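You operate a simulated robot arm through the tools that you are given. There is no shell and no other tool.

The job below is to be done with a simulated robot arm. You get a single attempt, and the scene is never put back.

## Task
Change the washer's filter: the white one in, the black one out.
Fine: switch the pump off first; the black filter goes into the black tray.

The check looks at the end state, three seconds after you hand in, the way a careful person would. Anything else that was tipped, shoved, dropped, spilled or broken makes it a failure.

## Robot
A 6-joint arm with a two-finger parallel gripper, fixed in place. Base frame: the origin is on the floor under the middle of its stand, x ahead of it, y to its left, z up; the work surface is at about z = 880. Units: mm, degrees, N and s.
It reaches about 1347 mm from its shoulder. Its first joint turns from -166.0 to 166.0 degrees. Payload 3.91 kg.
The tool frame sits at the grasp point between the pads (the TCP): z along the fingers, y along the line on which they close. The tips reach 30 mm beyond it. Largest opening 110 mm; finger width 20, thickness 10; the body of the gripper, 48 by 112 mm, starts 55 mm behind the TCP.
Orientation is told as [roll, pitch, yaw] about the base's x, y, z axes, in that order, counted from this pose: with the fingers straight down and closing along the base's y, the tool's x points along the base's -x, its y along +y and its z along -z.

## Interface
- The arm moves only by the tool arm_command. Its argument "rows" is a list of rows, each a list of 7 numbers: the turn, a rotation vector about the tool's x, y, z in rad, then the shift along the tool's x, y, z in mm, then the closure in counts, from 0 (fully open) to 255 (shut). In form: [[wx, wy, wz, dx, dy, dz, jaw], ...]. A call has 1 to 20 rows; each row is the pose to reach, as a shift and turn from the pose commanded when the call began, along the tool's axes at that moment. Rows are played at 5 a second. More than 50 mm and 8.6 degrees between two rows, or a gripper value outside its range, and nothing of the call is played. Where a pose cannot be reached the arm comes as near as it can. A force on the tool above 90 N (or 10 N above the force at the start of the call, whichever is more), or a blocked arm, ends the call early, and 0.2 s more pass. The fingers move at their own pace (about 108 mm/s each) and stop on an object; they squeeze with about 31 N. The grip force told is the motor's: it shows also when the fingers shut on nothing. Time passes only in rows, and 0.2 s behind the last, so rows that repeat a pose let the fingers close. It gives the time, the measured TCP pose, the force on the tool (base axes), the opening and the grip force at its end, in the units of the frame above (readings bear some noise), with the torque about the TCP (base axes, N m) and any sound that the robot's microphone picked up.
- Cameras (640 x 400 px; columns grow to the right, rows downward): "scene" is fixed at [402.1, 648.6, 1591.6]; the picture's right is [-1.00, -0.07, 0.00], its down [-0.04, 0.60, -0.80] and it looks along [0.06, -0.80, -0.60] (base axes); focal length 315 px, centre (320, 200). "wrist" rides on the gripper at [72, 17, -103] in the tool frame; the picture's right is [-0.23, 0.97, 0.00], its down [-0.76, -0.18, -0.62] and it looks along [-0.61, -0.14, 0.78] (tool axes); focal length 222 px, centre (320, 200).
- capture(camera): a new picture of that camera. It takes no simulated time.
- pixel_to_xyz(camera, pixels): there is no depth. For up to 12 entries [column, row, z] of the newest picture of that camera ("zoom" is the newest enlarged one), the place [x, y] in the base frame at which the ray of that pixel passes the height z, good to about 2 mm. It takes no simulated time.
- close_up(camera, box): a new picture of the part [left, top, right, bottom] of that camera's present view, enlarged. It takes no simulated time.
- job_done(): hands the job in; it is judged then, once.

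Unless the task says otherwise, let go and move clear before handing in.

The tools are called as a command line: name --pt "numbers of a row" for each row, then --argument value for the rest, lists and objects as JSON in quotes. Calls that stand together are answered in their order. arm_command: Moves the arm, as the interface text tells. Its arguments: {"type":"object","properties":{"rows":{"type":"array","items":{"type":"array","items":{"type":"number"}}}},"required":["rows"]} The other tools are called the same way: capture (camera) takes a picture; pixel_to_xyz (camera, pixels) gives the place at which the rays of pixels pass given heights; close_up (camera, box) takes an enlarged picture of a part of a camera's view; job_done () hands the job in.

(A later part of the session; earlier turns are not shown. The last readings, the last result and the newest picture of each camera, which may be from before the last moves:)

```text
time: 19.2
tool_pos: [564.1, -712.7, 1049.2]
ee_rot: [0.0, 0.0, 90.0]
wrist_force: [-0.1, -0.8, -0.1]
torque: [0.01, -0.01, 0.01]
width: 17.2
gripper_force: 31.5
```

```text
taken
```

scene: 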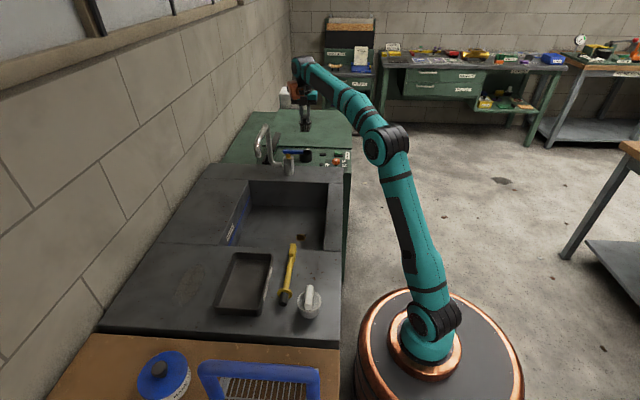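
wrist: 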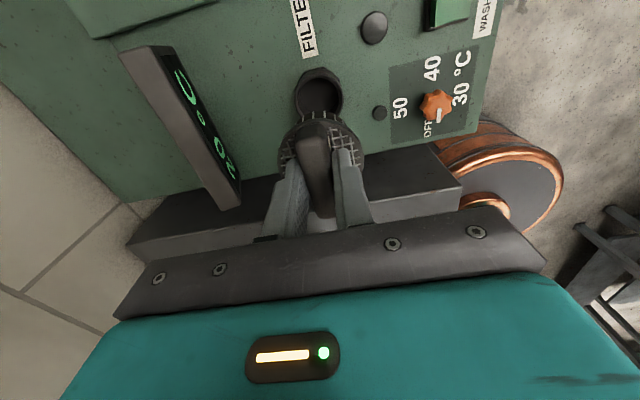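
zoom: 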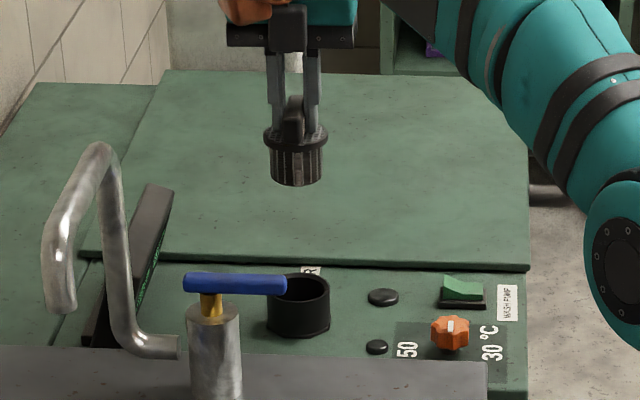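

The black filter is fully out, with a pleated body about 40 mm below its cap, and the socket is empty. I'll measure the tray corners and the white filter in the scene view before carrying it over.

pixel_to_xyz --camera "scene" --pixels '[[234, 252.8, 910], [272.8, 253.5, 910], [213.6, 306.3, 910], [262.2, 307.5, 910], [234, 252.8, 880], [272.8, 253.5, 880], [213.6, 306.3, 880], [262.2, 307.5, 880], [219, 305, 883], [258, 306, 883]]'

close_up --camera "scene" --box '[200, 240, 280, 320]'

close_up --camera "scene" --box '[295, 115, 325, 140]'

```text
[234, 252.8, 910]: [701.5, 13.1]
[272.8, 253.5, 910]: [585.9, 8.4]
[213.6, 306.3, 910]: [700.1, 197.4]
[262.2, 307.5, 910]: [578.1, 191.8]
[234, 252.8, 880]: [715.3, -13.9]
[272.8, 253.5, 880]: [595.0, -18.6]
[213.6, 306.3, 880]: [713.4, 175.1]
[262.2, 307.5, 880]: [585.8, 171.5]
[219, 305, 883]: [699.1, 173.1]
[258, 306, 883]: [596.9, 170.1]
```

```text
5.00 times, centred on (240, 280) of scene
```

zoom: 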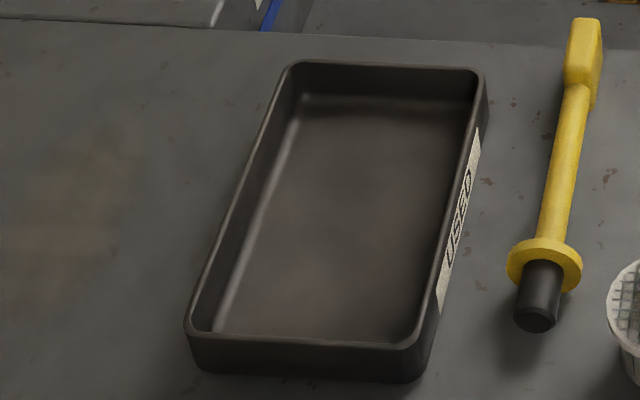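

```text
16.00 times, centred on (310, 128) of scene
```

zoom: 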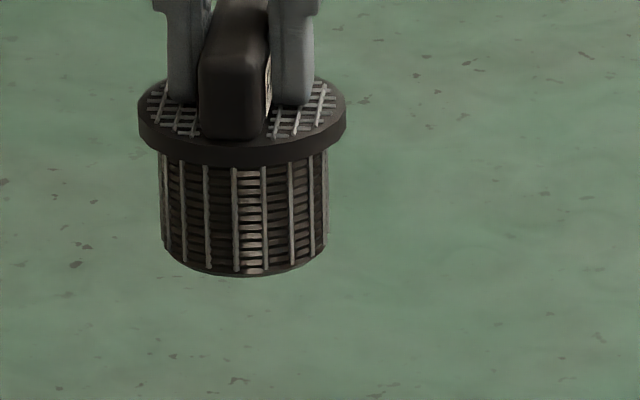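

The filter body ends about 85 mm below the TCP, and the tray spans roughly x 580–700, y 10–195. I'll rise to z≈1150 to pass over the tap and spout, then carry it along +y.

arm_command --pt "0 0 0 0 0 -30 255" --pt "0 0 0 0 0 -65 255" --pt "0 0 0 0 0 -101 255" --pt "0 0 0 -25 0 -101 255" --pt "0 0 0 -60 0 -101 255" --pt "0 0 0 -100 0 -101 255" --pt "0 0 0 -140 0 -101 255" --pt "0 0 0 -180 0 -101 255" --pt "0 0 0 -220 0 -101 255" --pt "0 0 0 -260 0 -101 255" --pt "0 0 0 -300 0 -101 255" --pt "0 0 0 -340 0 -101 255" --pt "0 0 0 -380 0 -101 255" --pt "0 0 0 -420 0 -101 255" --pt "0 0 0 -460 0 -101 255" --pt "0 0 0 -490 0 -101 255"

capture --camera "scene"

```text
time: 22.6
tool_pos: [563.0, -222.6, 1148.9]
ee_rot: [-0.1, 0.0, 90.0]
wrist_force: [0.7, 0.0, -1.3]
torque: [0.03, -0.01, -0.03]
width: 17.3
gripper_force: 31.3
```

```text
taken
```

scene: 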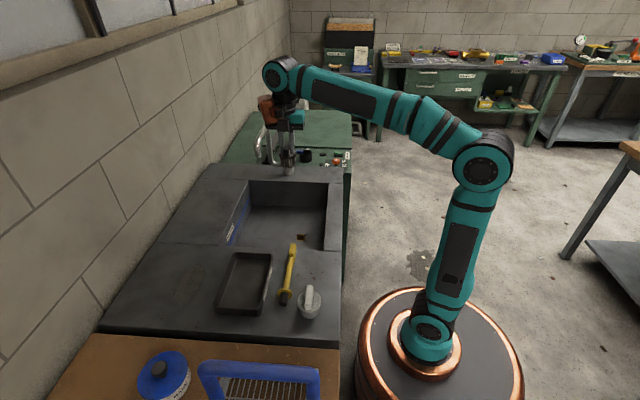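

The filter is held securely over the sink edge. I'll continue to above the tray at about (641,103).

arm_command --pt "0 0 0 -25 -6 0 255" --pt "0 0 0 -60 -14 0 255" --pt "0 0 0 -100 -24 0 255" --pt "0 0 0 -140 -34 0 255" --pt "0 0 0 -180 -43 0 255" --pt "0 0 0 -220 -53 0 255" --pt "0 0 0 -260 -62 0 255" --pt "0 0 0 -300 -72 0 255" --pt "0 0 0 -325 -78 0 255" --pt "0 0 0 -325 -78 40 255" --pt "0 0 0 -325 -78 80 255" --pt "0 0 0 -325 -78 80 255"

capture --camera "wrist"

capture --camera "scene"

```text
time: 25.2
tool_pos: [639.5, 105.2, 1070.5]
ee_rot: [-0.1, 0.0, 90.1]
wrist_force: [0.2, -0.3, -0.7]
torque: [0.0, 0.01, 0.03]
width: 17.4
gripper_force: 31.2
```

```text
taken
```

wrist: 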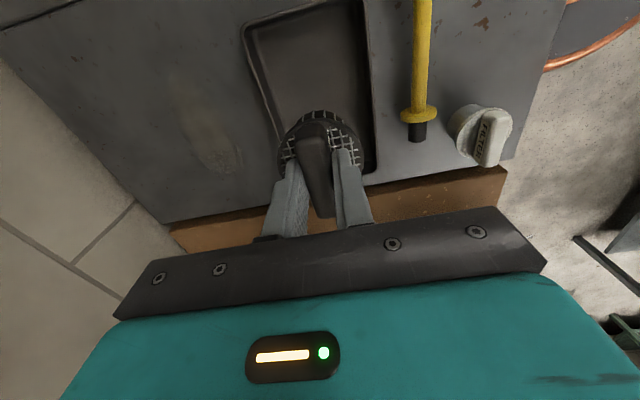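

```text
taken
```

scene: 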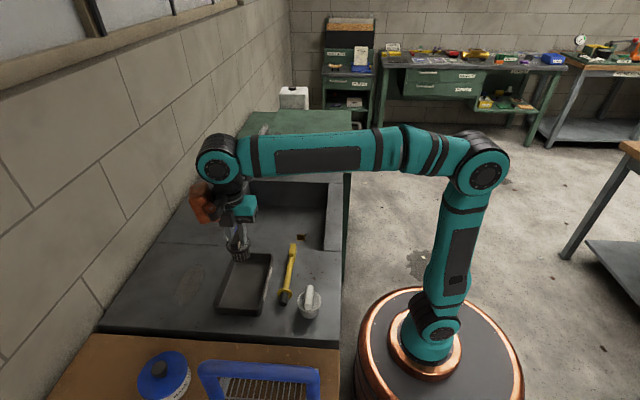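

The filter hangs above the tray's near half in view; the white filter is visible at (485,135). I'll check the tray walls' positions from this view against my target.

pixel_to_xyz --camera "wrist" --pixels '[[252, 60, 905], [366, 60, 905], [243, 30, 905], [361, 0, 905], [270, 110, 905], [372, 110, 905], [373, 172, 905]]'

close_up --camera "wrist" --box '[230, 0, 390, 180]'

close_up --camera "scene" --box '[200, 200, 290, 320]'

```text
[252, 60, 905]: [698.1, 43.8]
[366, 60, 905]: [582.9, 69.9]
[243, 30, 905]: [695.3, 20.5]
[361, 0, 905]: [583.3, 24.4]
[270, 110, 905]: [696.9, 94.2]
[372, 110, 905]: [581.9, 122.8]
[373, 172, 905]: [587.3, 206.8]
```

```text
2.22 times, centred on (310, 90) of wrist
```

zoom: 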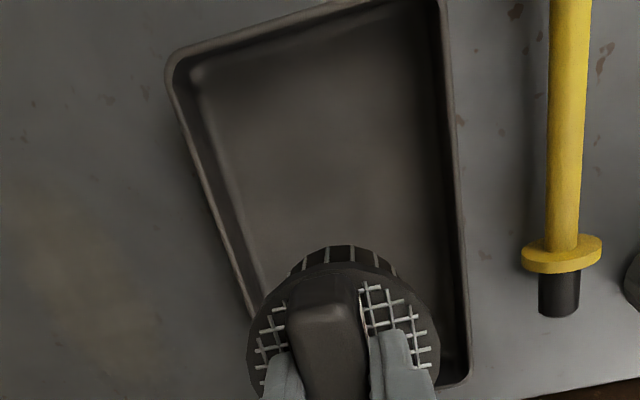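

```text
3.33 times, centred on (245, 260) of scene
```

zoom: 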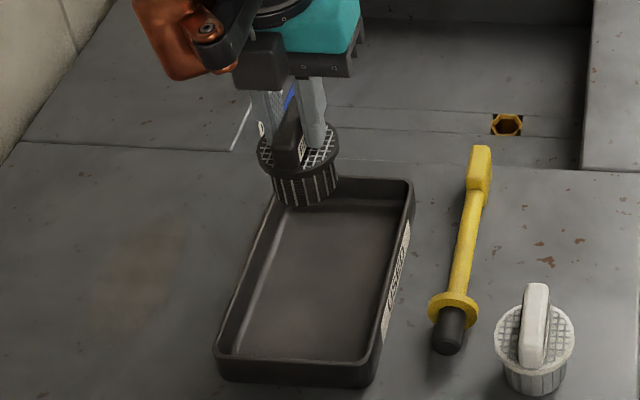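

Tray walls are at x≈583 and 697, so the target (640,105) is centred. I'll lower the filter most of the way, then feel for the tray floor.

arm_command --pt "0 0 0 0 0 25 255" --pt "0 0 0 0 0 50 255" --pt "0 0 0 0 0 70 255" --pt "0 0 0 0 0 82 255" --pt "0 0 0 0 0 88 255"

close_up --camera "scene" --box '[200, 220, 280, 320]'

```text
time: 26.4
tool_pos: [641.7, 103.7, 981.6]
ee_rot: [0.0, 0.0, 90.0]
wrist_force: [-0.5, 0.1, -1.4]
torque: [0.04, 0.0, -0.04]
width: 17.1
gripper_force: 31.0
```

```text
4.00 times, centred on (240, 270) of scene
```

zoom: 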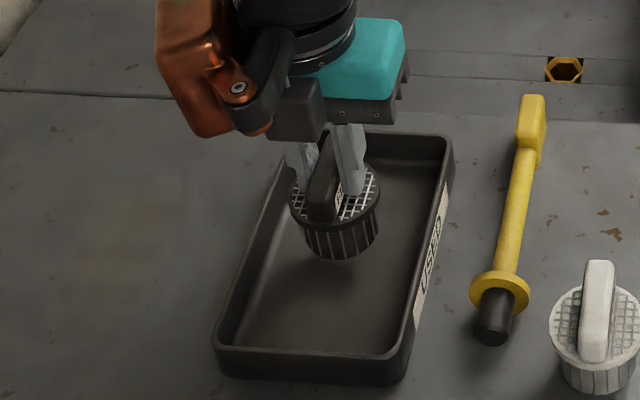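

The filter is inside the tray and still floating a bit above its floor. I'll lower in 2 mm steps, watching the force.

arm_command --pt "0 0 0 0 0 2 255" --pt "0 0 0 0 0 4 255" --pt "0 0 0 0 0 6 255" --pt "0 0 0 0 0 8 255"

```text
time: 27.4
tool_pos: [641.3, 104.3, 974.2]
ee_rot: [0.1, 0.1, 89.9]
wrist_force: [-0.4, 0.1, -1.8]
torque: [0.01, 0.04, 0.03]
width: 17.2
gripper_force: 31.0
```

No contact yet at TCP z≈974 (force still just the filter's weight). I'll continue down in small steps.

arm_command --pt "0 0 0 0 0 1.5 255" --pt "0 0 0 0 0 3 255" --pt "0 0 0 0 0 4.5 255"

close_up --camera "scene" --box '[200, 220, 280, 320]'

```text
time: 28.2
tool_pos: [642.1, 103.7, 969.6]
ee_rot: [0.0, 0.1, 90.0]
wrist_force: [-0.5, -0.2, -2.2]
torque: [0.01, -0.01, 0.0]
width: 17.4
gripper_force: 30.9
```

```text
4.00 times, centred on (240, 270) of scene
```

zoom: 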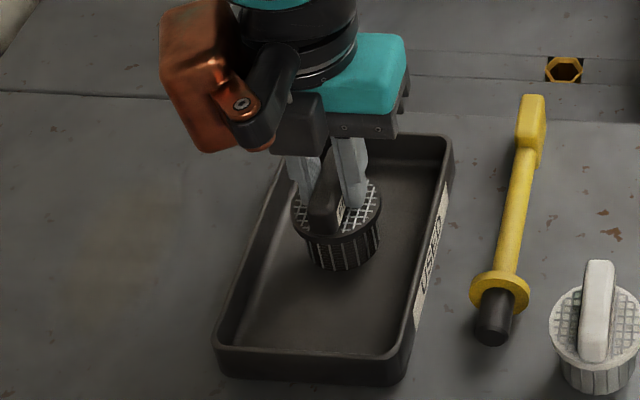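

Still floating slightly with about 2 N of weight. I'll keep stepping down.

arm_command --pt "0 0 0 0 0 1 255" --pt "0 0 0 0 0 2 255" --pt "0 0 0 0 0 3 255"

```text
time: 29.0
tool_pos: [641.1, 103.9, 967.6]
ee_rot: [0.0, 0.0, 89.9]
wrist_force: [0.3, -1.0, -0.6]
torque: [0.03, 0.0, 0.0]
width: 17.5
gripper_force: 31.0
```

The force dropped to about -0.6 N, possibly touching. One more small step to confirm.

arm_command --pt "0 0 0 0 0 1 255" --pt "0 0 0 0 0 2 255"

close_up --camera "scene" --box '[220, 230, 280, 300]'

```text
time: 29.6
tool_pos: [641.4, 105.0, 964.2]
ee_rot: [0.0, 0.1, 90.0]
wrist_force: [0.5, 0.1, -1.5]
torque: [-0.02, -0.01, 0.0]
width: 17.3
gripper_force: 30.5
```

```text
5.71 times, centred on (250, 265) of scene
```

zoom: 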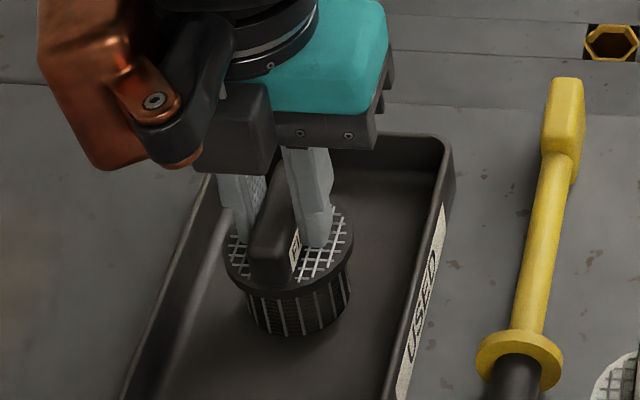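

Still about 1.5 N of weight hanging, so no contact; my re-estimate puts the touch at TCP z≈961. I'll keep stepping down 1 mm at a time.

arm_command --pt "0 0 0 0 0 1 255" --pt "0 0 0 0 0 2 255" --pt "0 0 0 0 0 3 255"

```text
time: 30.4
tool_pos: [639.8, 104.1, 961.6]
ee_rot: [0.1, 0.1, 90.0]
wrist_force: [0.5, -0.9, -0.8]
torque: [-0.02, -0.02, 0.02]
width: 17.1
gripper_force: 31.0
```

Readings remain near the filter's weight within noise. I'll take two more 1 mm steps.

arm_command --pt "0 0 0 0 0 1 255" --pt "0 0 0 0 0 2 255"

close_up --camera "scene" --box '[220, 230, 280, 300]'

```text
time: 31.0
tool_pos: [640.6, 104.0, 959.2]
ee_rot: [0.0, 0.0, 90.0]
wrist_force: [-1.0, 0.1, -2.0]
torque: [0.02, 0.05, -0.01]
width: 17.4
gripper_force: 31.2
```

```text
5.71 times, centred on (250, 265) of scene
```

zoom: 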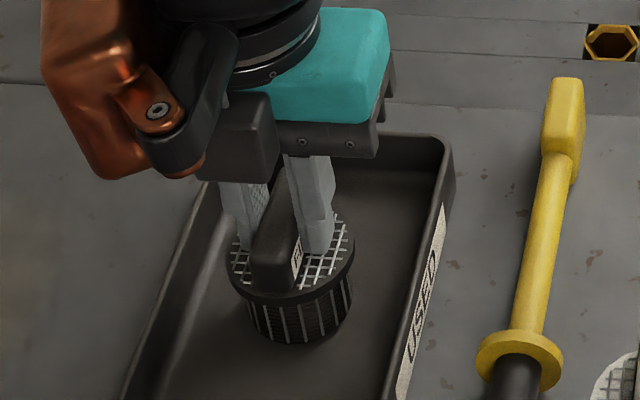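

The filter is still slightly up. I'll compute the height of its lower front edge (zoom (298,343) → scene (246.2,290)) to know how far is left.

pixel_to_xyz --camera "scene" --pixels '[[246.2, 290, 880], [246.2, 290, 885], [246.2, 290, 890], [246.2, 290, 900], [245.5, 281.5, 910], [245.5, 281.5, 920], [245.5, 281.5, 930]]'

arm_command --pt "0 0 0 0 0 1 255" --pt "0 0 0 0 0 2 255"

```text
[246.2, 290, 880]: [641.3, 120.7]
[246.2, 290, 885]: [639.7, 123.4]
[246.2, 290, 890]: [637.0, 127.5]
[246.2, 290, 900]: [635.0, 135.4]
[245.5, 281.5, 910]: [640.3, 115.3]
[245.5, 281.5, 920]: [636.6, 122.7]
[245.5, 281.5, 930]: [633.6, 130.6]
```

```text
time: 31.6
tool_pos: [639.6, 103.8, 958.9]
ee_rot: [-0.1, -0.1, 90.1]
wrist_force: [1.2, 0.5, 17.4]
torque: [0.09, 0.0, 0.01]
width: 17.1
gripper_force: 31.2
```

Contact with the tray floor: 17 N upward at TCP z≈958.9. I'll back off 1.5 mm to relieve the pressure and open the jaws.

arm_command --pt "0 0 0 0 0 -1.5 255" --pt "0 0 0 0 0 -1.5 220" --pt "0 0 0 0 0 -1.5 190" --pt "0 0 0 0 0 -1.5 150" --pt "0 0 0 0 0 -1.5 150"

close_up --camera "scene" --box '[220, 230, 280, 300]'

capture --camera "wrist"

```text
time: 32.8
tool_pos: [640.7, 103.0, 959.0]
ee_rot: [0.0, 0.0, 90.0]
wrist_force: [-0.2, -0.1, -0.8]
torque: [-0.02, 0.01, 0.0]
width: 45.3
gripper_force: 0.0
```

```text
5.71 times, centred on (250, 265) of scene
```

zoom: 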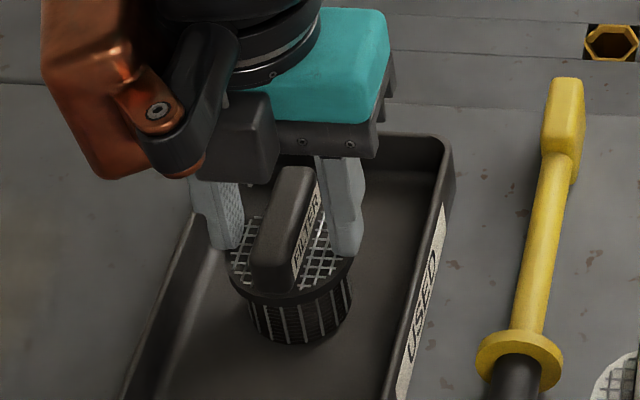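

```text
taken
```

wrist: 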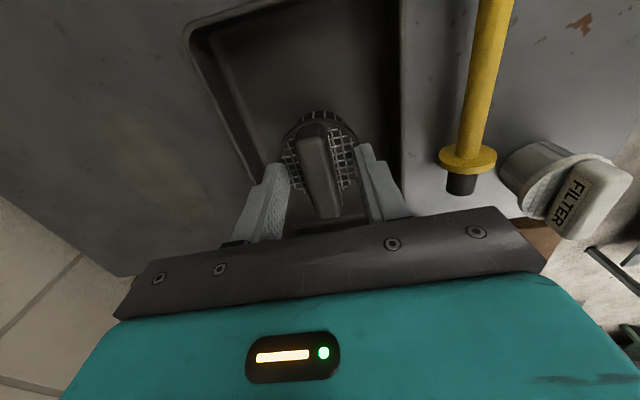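

The black filter stands upright in the tray and the jaws are free. The white filter's FILTER label appears on its +x face at wrist (575,205), whereas the black one's was on the -x face; I'll rise and look at the white filter from the -x side.

arm_command --pt "0 0 0 0 0 -20 150" --pt "0 0 0 0 0 -60 150" --pt "0 0 0 0 0 -100 150" --pt "0 0 0.1428 -5 22 -100 100" --pt "0 0 0.2856 -10 45 -100 0" --pt "0 0 0.4284 -16 68 -100 0" --pt "0 0 0.5712 -22 91 -100 0" --pt "0 0 0.714 -28 114 -100 0" --pt "0 0 0.8568 -34 137 -100 0" --pt "0 0 0.9996 -40 160 -100 0" --pt "0 0 1.1424 -46 183 -100 0" --pt "0 0 1.2852 -52 206 -100 0" --pt "0 0 1.428 -57 229 -100 0" --pt "0 0 1.5708 -62 251 -100 0" --pt "0 0 1.5708 -62 251 -100 0"

capture --camera "wrist"

capture --camera "scene"

```text
time: 36.0
tool_pos: [389.7, 163.7, 1059.5]
ee_rot: [-0.1, -0.1, 0.1]
wrist_force: [-0.2, -0.1, 0.5]
torque: [0.0, -0.01, 0.01]
width: 110.0
gripper_force: 0.1
```

```text
taken
```

wrist: 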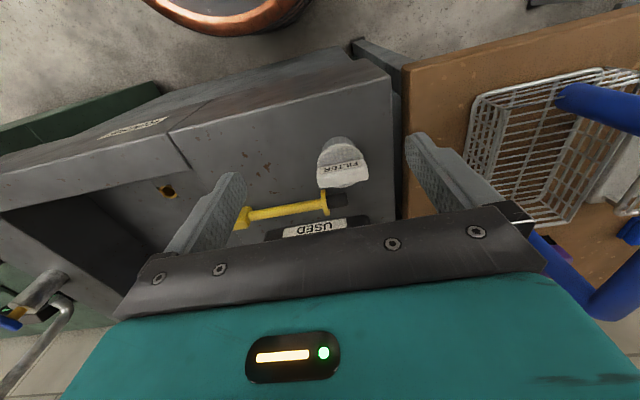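

```text
taken
```

scene: 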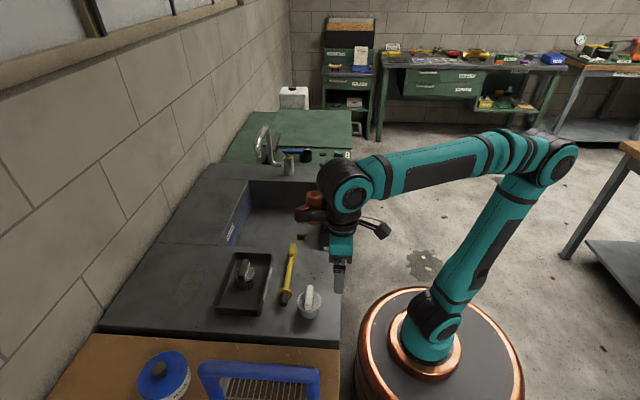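

From the -x side the white handle also shows FILTER at (343,168), so it is labelled on both faces and either way round is equivalent. I'll zoom in to measure its position and handle angle.

close_up --camera "wrist" --box '[288, 125, 400, 195]'

close_up --camera "scene" --box '[280, 265, 340, 325]'

close_up --camera "scene" --box '[210, 240, 280, 320]'

```text
5.71 times, centred on (344, 160) of wrist
```

zoom: 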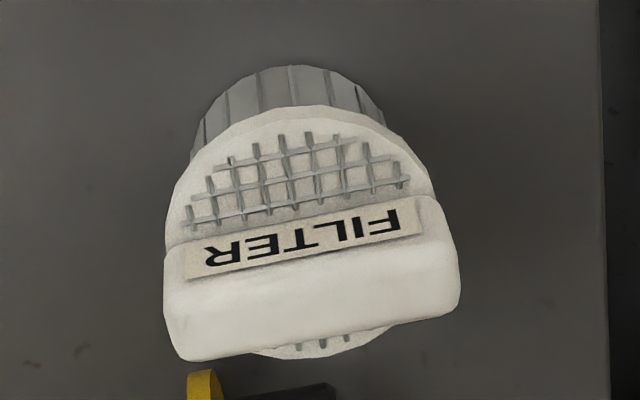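

```text
6.67 times, centred on (310, 295) of scene
```

zoom: 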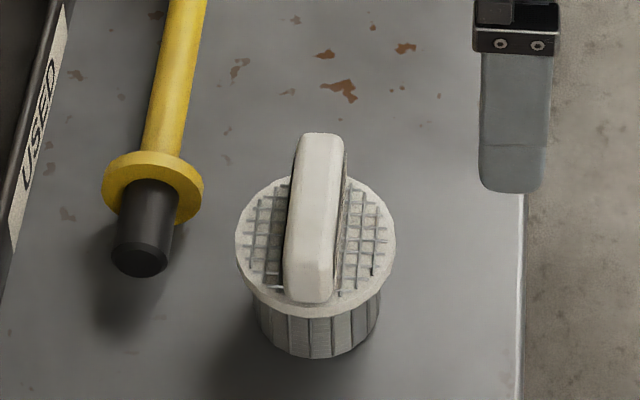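

```text
5.00 times, centred on (245, 280) of scene
```

zoom: 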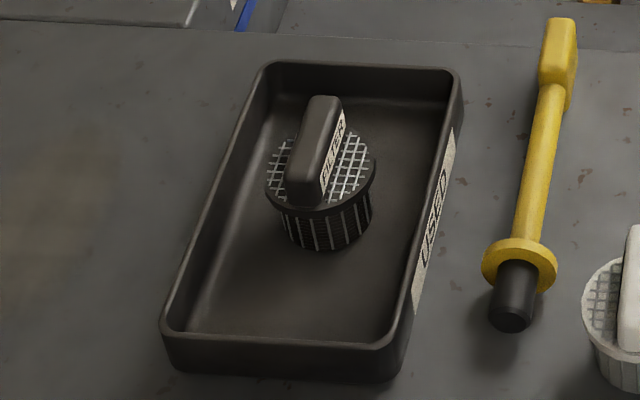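

The black filter stands fine in the tray. I'll rotate back to yaw +90° above the white filter to measure it from overhead as I did with the black one.

arm_command --pt "0 0 -0.1428 -7 0 0 0" --pt "0 0 -0.2856 -14 0 0 0" --pt "0 0 -0.4284 -21 -1 0 0" --pt "0 0 -0.5712 -28 -1 0 0" --pt "0 0 -0.714 -35 -1 0 0" --pt "0 0 -0.8568 -42 -1 0 0" --pt "0 0 -0.9996 -49 -1 0 0" --pt "0 0 -1.1424 -56 -2 0 0" --pt "0 0 -1.2852 -63 -2 0 0" --pt "0 0 -1.428 -70 -2 0 0" --pt "0 0 -1.5708 -75 -2 0 0" --pt "0 0 -1.5708 -75 -2 0 0"

capture --camera "wrist"

close_up --camera "wrist" --box '[264, 55, 376, 125]'

capture --camera "scene"

```text
time: 38.6
tool_pos: [464.4, 162.5, 1058.8]
ee_rot: [0.0, 0.0, 90.1]
wrist_force: [-0.1, -0.3, -0.1]
torque: [0.0, 0.0, 0.02]
width: 109.8
gripper_force: 0.0
```

```text
taken
```

wrist: 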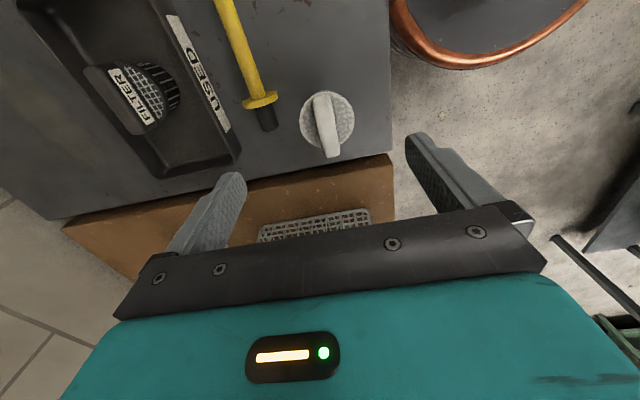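

```text
5.71 times, centred on (320, 90) of wrist
```

zoom: 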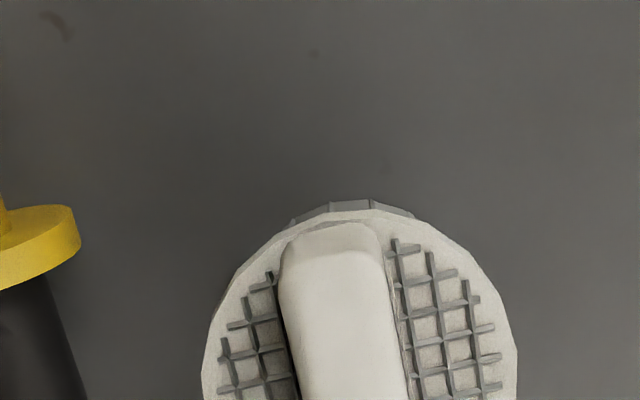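

```text
taken
```

scene: 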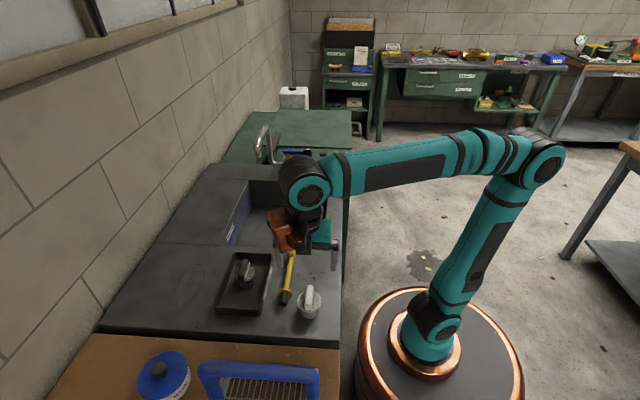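

The white filter is at wrist (326,120). I'll zoom on it fully for measuring.

close_up --camera "wrist" --box '[270, 85, 382, 155]'

close_up --camera "wrist" --box '[200, 0, 312, 140]'

```text
5.71 times, centred on (326, 120) of wrist
```

zoom: 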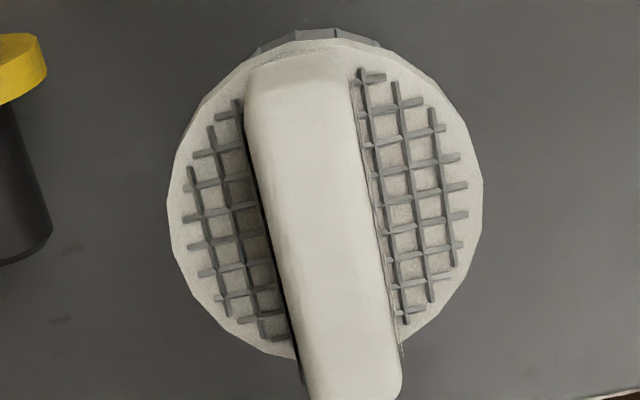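

```text
2.86 times, centred on (256, 70) of wrist
```

zoom: 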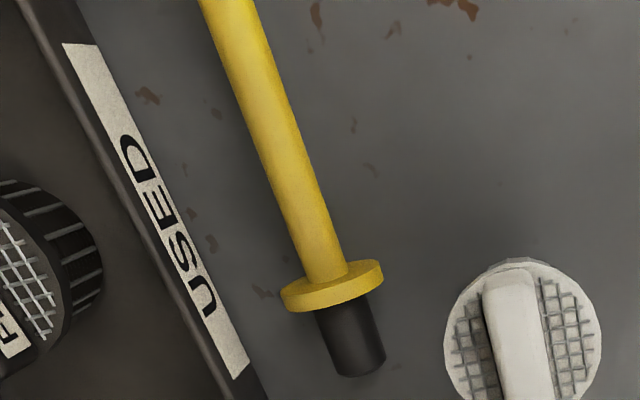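

I'll compute positions for cap edges and handle centre-line at z≈920 and z≈948.

pixel_to_xyz --camera "wrist" --pixels '[[299.4, 122.6, 920], [354.35, 117.4, 920], [323.7, 111.25, 948], [330.6, 146.25, 948], [314.1, 111.25, 948], [333.3, 111.25, 948], [321.6, 146.25, 948], [339.6, 146.25, 948], [322, 99, 945], [331, 156, 948]]'

pixel_to_xyz --camera "scene" --pixels '[[309.9, 285.4, 948], [308.3, 309.8, 940], [297.3, 302, 920], [321.3, 301, 920], [309.3, 309, 950], [309.3, 309, 940]]'

```text
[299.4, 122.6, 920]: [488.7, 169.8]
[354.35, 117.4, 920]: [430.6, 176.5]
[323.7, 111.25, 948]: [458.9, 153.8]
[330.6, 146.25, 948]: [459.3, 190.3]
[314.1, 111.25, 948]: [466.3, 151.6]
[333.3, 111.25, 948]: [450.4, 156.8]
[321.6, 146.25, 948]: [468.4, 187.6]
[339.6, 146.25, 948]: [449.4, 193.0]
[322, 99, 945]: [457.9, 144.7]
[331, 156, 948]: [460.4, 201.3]
```

```text
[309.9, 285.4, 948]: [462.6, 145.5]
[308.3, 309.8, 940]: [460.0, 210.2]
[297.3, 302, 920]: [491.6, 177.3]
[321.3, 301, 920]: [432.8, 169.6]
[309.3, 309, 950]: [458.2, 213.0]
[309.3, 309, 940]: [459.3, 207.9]
```

The white filter's centre is (459.3,173) with the handle aligned to y. I'll go above it with a 55 mm opening, clear of the yellow tool, and descend to TCP z≈962.

arm_command --pt "0 0 0 -5 2.6 0 127" --pt "0 0 0 -10 5.2 0 127" --pt "0 0 0 -10 5.2 20 127" --pt "0 0 0 -10 5.2 40 127" --pt "0 0 0 -10 5.2 60 127" --pt "0 0 0 -10 5.2 80 127" --pt "0 0 0 -10 5.2 90 127" --pt "0 0 0 -10 5.2 97 127" --pt "0 0 0 -10 5.2 97 127"

capture --camera "wrist"

close_up --camera "wrist" --box '[240, 80, 420, 240]'

close_up --camera "scene" --box '[270, 250, 350, 330]'

```text
time: 40.6
tool_pos: [459.3, 173.2, 961.9]
ee_rot: [-0.1, 0.0, 90.0]
wrist_force: [-0.1, -0.2, -0.2]
torque: [0.02, -0.02, -0.01]
width: 55.3
gripper_force: 0.1
```

```text
taken
```

wrist: 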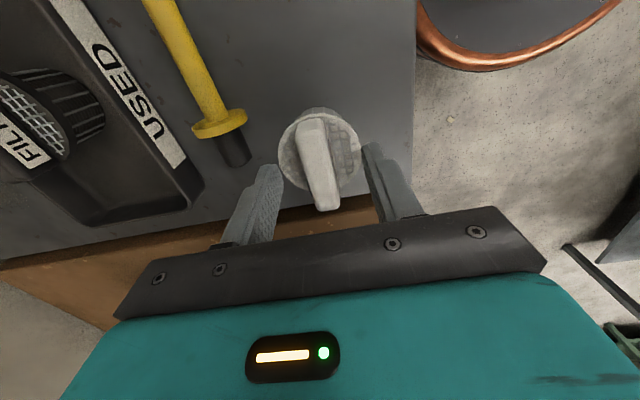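

```text
2.50 times, centred on (330, 160) of wrist
```

zoom: 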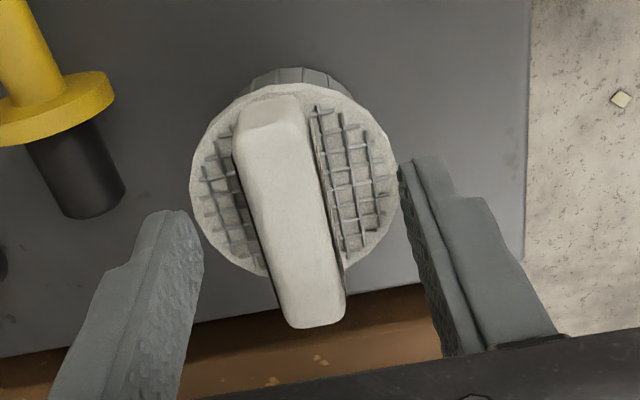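

```text
5.00 times, centred on (310, 290) of scene
```

zoom: 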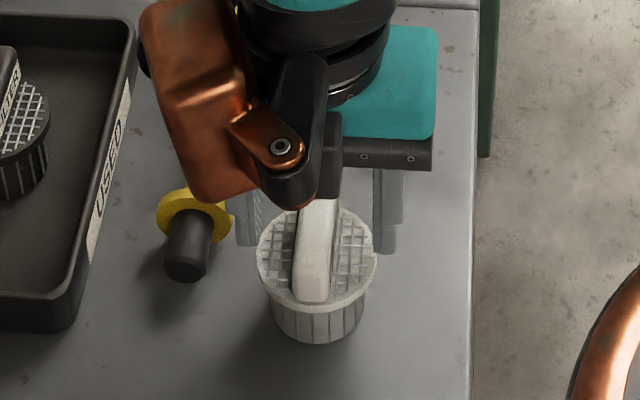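

The view matches the black filter's approach (cap spans 190–397 in zoom), so the cap sits about 42 mm below the TCP. I'll lower 6 mm and close on the handle.

arm_command --pt "0 0 0 0 0 3 127" --pt "0 0 0 0 0 6 127" --pt "0 0 0 0 0 6 180" --pt "0 0 0 0 0 6 220" --pt "0 0 0 0 0 6 255" --pt "0 0 0 0 0 6 255" --pt "0 0 0 0 0 6 255"

capture --camera "wrist"

```text
time: 42.2
tool_pos: [459.4, 173.8, 955.9]
ee_rot: [0.0, 0.0, 90.0]
wrist_force: [-0.4, 0.6, -0.3]
torque: [-0.03, 0.0, 0.0]
width: 17.3
gripper_force: 31.0
```

```text
taken
```

wrist: 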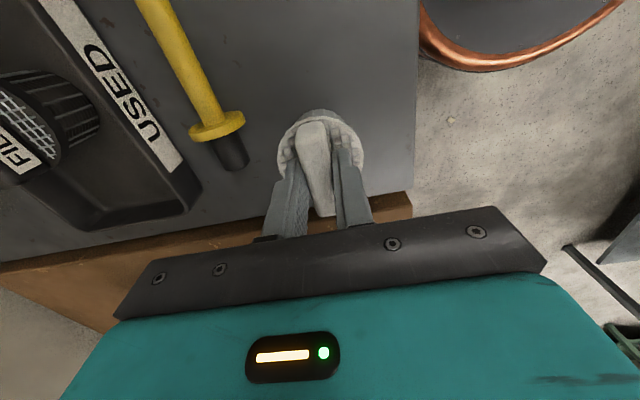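

The white filter is gripped (17.3 mm). I'll lift it straight up to z≈1150 and start carrying it towards the washer.

arm_command --pt "0 0 0 0 0 -15 255" --pt "0 0 0 0 0 -45 255" --pt "0 0 0 0 0 -80 255" --pt "0 0 0 0 0 -120 255" --pt "0 0 0 0 0 -157 255" --pt "0 0 0 0 0 -194 255" --pt "0 0 0 25 -3 -194 255" --pt "0 0 0 60 -7 -194 255" --pt "0 0 0 100 -12 -194 255" --pt "0 0 0 140 -16 -194 255" --pt "0 0 0 180 -21 -194 255" --pt "0 0 0 220 -26 -194 255" --pt "0 0 0 260 -30 -194 255" --pt "0 0 0 300 -35 -194 255" --pt "0 0 0 340 -40 -194 255" --pt "0 0 0 380 -44 -194 255" --pt "0 0 0 420 -49 -194 255" --pt "0 0 0 450 -53 -194 255"

capture --camera "scene"

```text
time: 46.0
tool_pos: [512.5, -276.8, 1148.9]
ee_rot: [0.0, 0.0, 90.2]
wrist_force: [0.1, -0.9, -1.4]
torque: [0.01, -0.04, 0.04]
width: 17.8
gripper_force: 31.3
```

```text
taken
```

scene: 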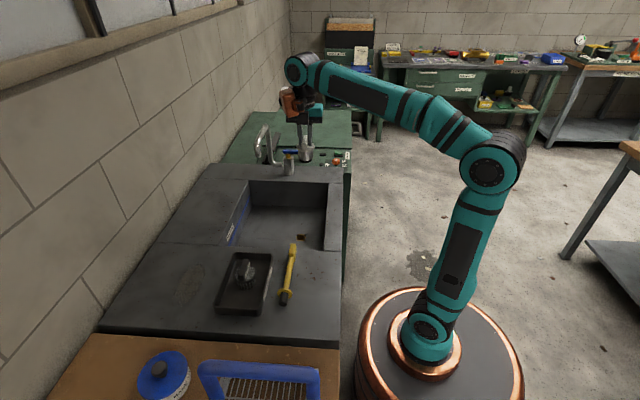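

The white filter is held firmly. I'll take the same close-up I have of the black filter in the grip ([230,0,390,180]) to compare how each sits in the jaws.

close_up --camera "wrist" --box '[230, 0, 390, 180]'

close_up --camera "scene" --box '[280, 90, 340, 170]'

```text
2.22 times, centred on (310, 90) of wrist
```

zoom: 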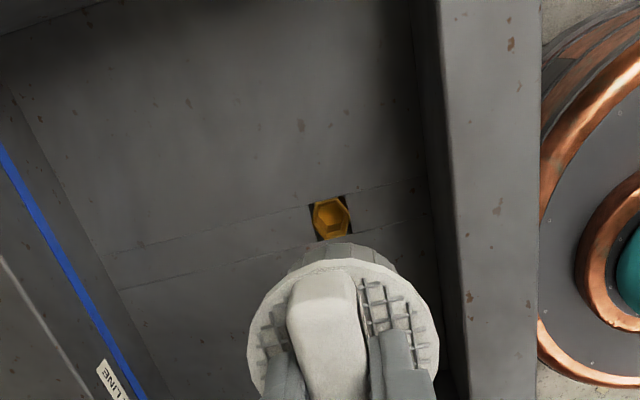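

```text
5.00 times, centred on (310, 130) of scene
```

zoom: 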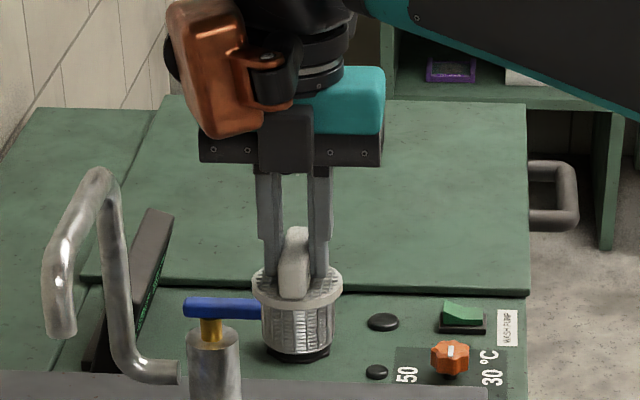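

The white filter sits in the jaws exactly like the black one did (cap top at zoom (335,262) in both). I'll carry it to the extraction position (563.3,-712.4), staying high over tap and lever.

arm_command --pt "0 0 0 25 -3 0 255" --pt "0 0 0 60 -7 0 255" --pt "0 0 0 100 -12 0 255" --pt "0 0 0 140 -16 0 255" --pt "0 0 0 180 -21 0 255" --pt "0 0 0 220 -26 0 255" --pt "0 0 0 260 -30 0 255" --pt "0 0 0 300 -35 0 255" --pt "0 0 0 340 -40 0 255" --pt "0 0 0 380 -44 0 255" --pt "0 0 0 415 -48 0 255" --pt "0 0 0 435 -50.2 0 255" --pt "0 0 0 435 -50.2 40 255" --pt "0 0 0 435 -50.2 80 255" --pt "0 0 0 435 -50.2 120 255" --pt "0 0 0 435 -50.2 150 255" --pt "0 0 0 435 -50.2 170 255" --pt "0 0 0 435 -50.2 170 255"

capture --camera "wrist"

capture --camera "scene"

close_up --camera "scene" --box '[280, 115, 340, 165]'

close_up --camera "wrist" --box '[250, 40, 390, 180]'

```text
time: 49.8
tool_pos: [564.3, -711.4, 979.4]
ee_rot: [0.0, 0.0, 90.0]
wrist_force: [0.2, 0.5, -0.6]
torque: [0.0, 0.01, 0.02]
width: 16.9
gripper_force: 30.6
```

```text
taken
```

wrist: 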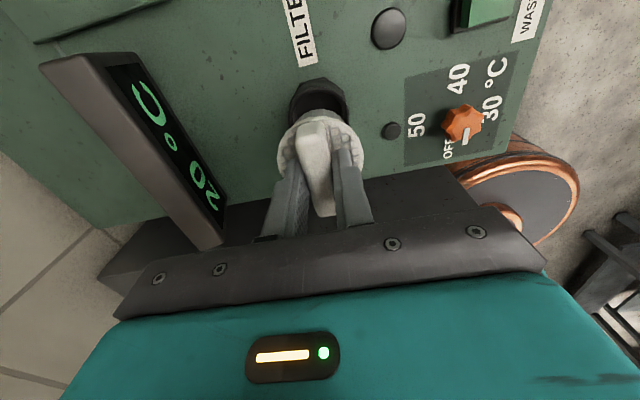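

```text
taken
```

scene: 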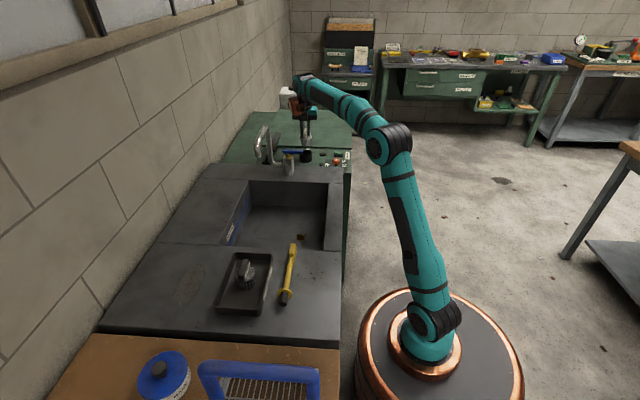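

```text
8.00 times, centred on (310, 140) of scene
```

zoom: 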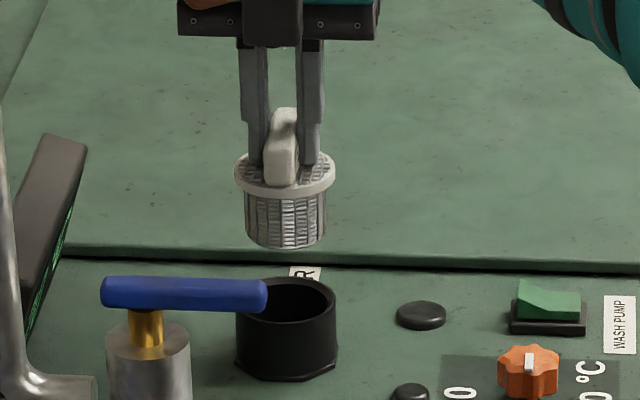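

```text
2.86 times, centred on (320, 110) of wrist
```

zoom: 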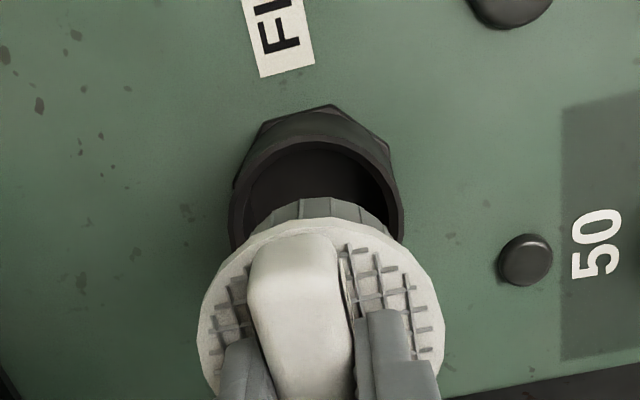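

The socket's round opening is visible below the white filter and the pose reads (564.3,-711.4), within noise of the extraction spot. I'll descend to TCP z≈938, just above entry, and compare positions.

arm_command --pt "0 0 0 0 0 15 255" --pt "0 0 0 0 0 30 255" --pt "0 0 0 0 0 40 255" --pt "0 0 0 0 0 40 255" --pt "0 0 0 0 0 40 255"

close_up --camera "scene" --box '[285, 130, 335, 165]'

close_up --camera "wrist" --box '[250, 40, 390, 180]'

```text
time: 51.0
tool_pos: [563.9, -711.8, 938.6]
ee_rot: [0.1, 0.0, 89.9]
wrist_force: [0.7, -0.6, -1.1]
torque: [0.01, -0.01, -0.01]
width: 17.3
gripper_force: 31.2
```

```text
11.43 times, centred on (310, 148) of scene
```

zoom: 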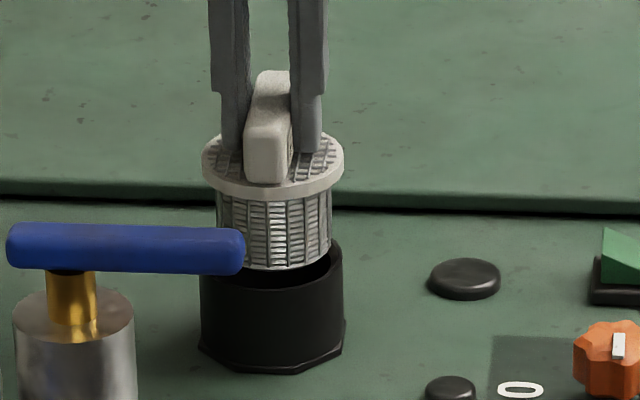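

```text
2.86 times, centred on (320, 110) of wrist
```

zoom: 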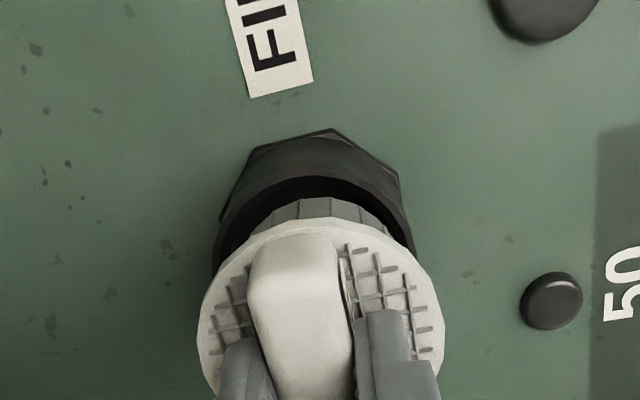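

The filter body (216–331 in zoom) is centred over the socket (200–343). I'll insert it slowly in 2 mm steps, watching the forces.

arm_command --pt "0 0 0 0 0 2 255" --pt "0 0 0 0 0 4 255" --pt "0 0 0 0 0 6 255" --pt "0 0 0 0 0 8 255" --pt "0 0 0 0 0 10 255" --pt "0 0 0 0 0 12 255"

close_up --camera "scene" --box '[285, 130, 335, 165]'

```text
time: 52.4
tool_pos: [563.2, -711.8, 927.4]
ee_rot: [0.0, -0.1, 90.0]
wrist_force: [0.3, 0.6, -1.2]
torque: [0.02, 0.01, -0.01]
width: 17.3
gripper_force: 30.9
```

```text
11.43 times, centred on (310, 148) of scene
```

zoom: 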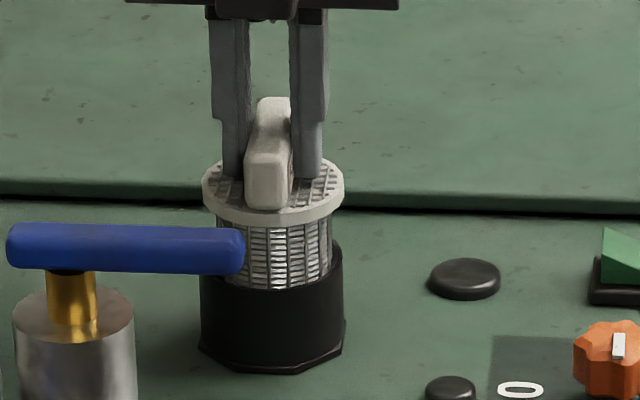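

The body is entering the socket with no side force. I'll continue down in 2 mm steps.

arm_command --pt "0 0 0 0 0 2 255" --pt "0 0 0 0 0 4 255" --pt "0 0 0 0 0 6 255" --pt "0 0 0 0 0 8 255" --pt "0 0 0 0 0 10 255" --pt "0 0 0 0 0 12 255" --pt "0 0 0 0 0 14 255" --pt "0 0 0 0 0 16 255"

close_up --camera "scene" --box '[285, 130, 335, 165]'

```text
time: 54.2
tool_pos: [563.4, -711.3, 911.9]
ee_rot: [0.0, 0.0, 90.0]
wrist_force: [-0.5, 0.8, -0.9]
torque: [0.0, -0.01, -0.03]
width: 17.4
gripper_force: 31.0
```

```text
11.43 times, centred on (310, 148) of scene
```

zoom: 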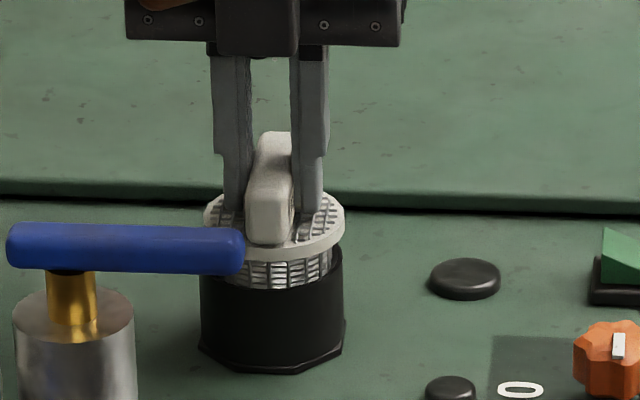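

It is sliding in freely with about 13 mm left. I'll continue in small steps toward TCP z≈899 and feel for seating.

arm_command --pt "0 0 0 0 0 2 255" --pt "0 0 0 0 0 4 255" --pt "0 0 0 0 0 6 255" --pt "0 0 0 0 0 8 255" --pt "0 0 0 0 0 10 255"

close_up --camera "scene" --box '[285, 130, 335, 165]'

```text
time: 55.4
tool_pos: [563.4, -711.5, 901.0]
ee_rot: [-0.1, 0.0, 90.1]
wrist_force: [0.2, -0.5, -1.0]
torque: [0.0, 0.0, 0.01]
width: 17.3
gripper_force: 31.0
```

```text
11.43 times, centred on (310, 148) of scene
```

zoom: 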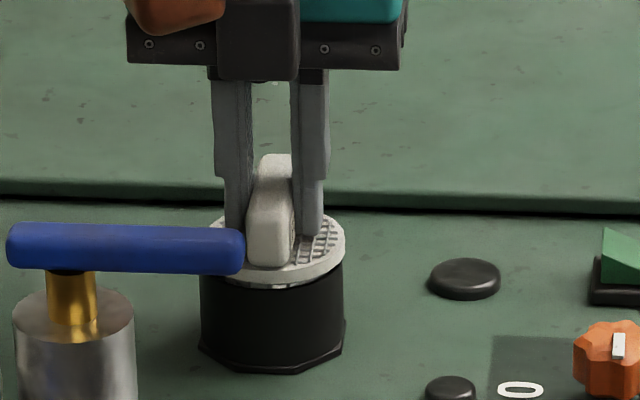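

Only a sliver of the body is still visible (about 2–3 mm). I'll take 1 mm steps until it seats.

arm_command --pt "0 0 0 0 0 1 255" --pt "0 0 0 0 0 2 255" --pt "0 0 0 0 0 3 255"

close_up --camera "scene" --box '[285, 130, 335, 165]'

```text
time: 56.2
tool_pos: [562.7, -710.7, 899.7]
ee_rot: [-0.1, 0.2, 90.0]
wrist_force: [0.7, -2.5, 9.4]
torque: [-0.04, -0.01, -0.02]
width: 17.3
gripper_force: 31.4
```

```text
11.43 times, centred on (310, 148) of scene
```

zoom: 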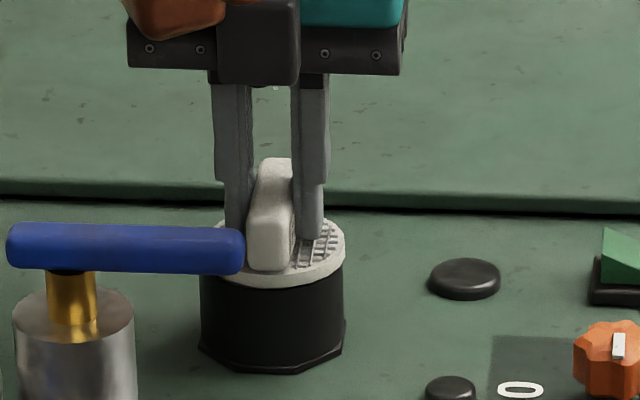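

Contact at 9 N with the cap flush on the housing, at TCP z≈899. I'll zoom in to check the gap and press 1 mm more to confirm it's fully seated.

arm_command --pt "0 0 0 0 0 0.5 255" --pt "0 0 0 0 0 1 255"

close_up --camera "scene" --box '[295, 140, 319, 165]'

capture --camera "wrist"

close_up --camera "wrist" --box '[250, 60, 390, 180]'

```text
time: 56.8
tool_pos: [562.8, -710.7, 900.2]
ee_rot: [-0.2, 0.0, 90.1]
wrist_force: [3.1, -5.7, 23.9]
torque: [-0.14, -0.09, 0.0]
width: 17.4
gripper_force: 31.2
```

```text
16.00 times, centred on (307, 152) of scene
```

zoom: 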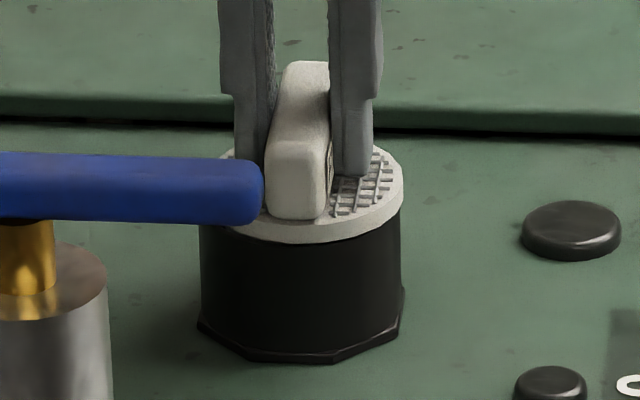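

```text
taken
```

wrist: 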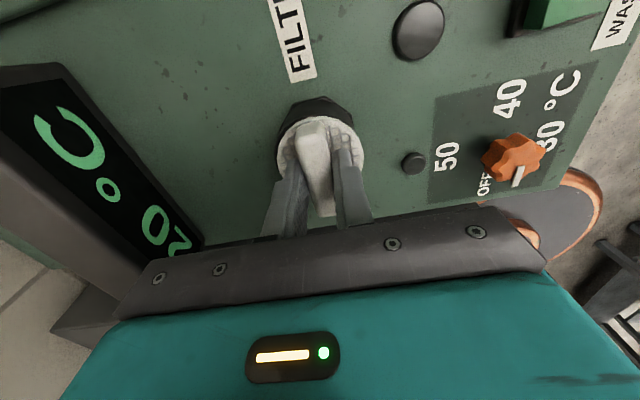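

```text
3.33 times, centred on (320, 120) of wrist
```

zoom: 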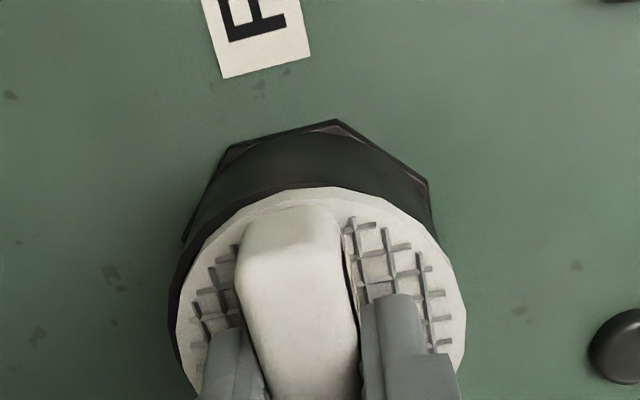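

Force rose to 24 N without further motion, with a small side force (3, -6 N) suggesting I'm about 1 mm off centre. I'll ease up, shift about 1 mm in -y and 0.7 mm in +x, and press again gently to see whether it settles lower.

arm_command --pt "0 0 0 0 0 -3 255" --pt "0 0 0 0 0 -4.5 255" --pt "0 0 0 1.2 -0.7 -4.5 255" --pt "0 0 0 1.2 -0.7 -3 255" --pt "0 0 0 1.2 -0.7 -2 255" --pt "0 0 0 1.2 -0.7 -1 255"

close_up --camera "scene" --box '[295, 140, 319, 165]'

```text
time: 58.2
tool_pos: [564.4, -712.2, 899.6]
ee_rot: [0.0, 0.1, 90.0]
wrist_force: [1.2, 0.0, 4.8]
torque: [0.01, -0.05, 0.02]
width: 17.4
gripper_force: 31.3
```

```text
16.00 times, centred on (307, 152) of scene
```

zoom: 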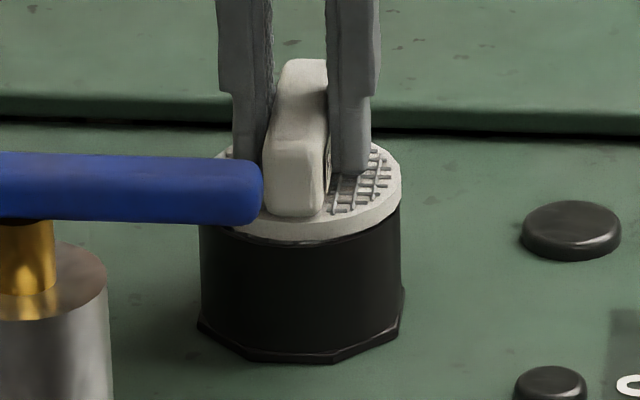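

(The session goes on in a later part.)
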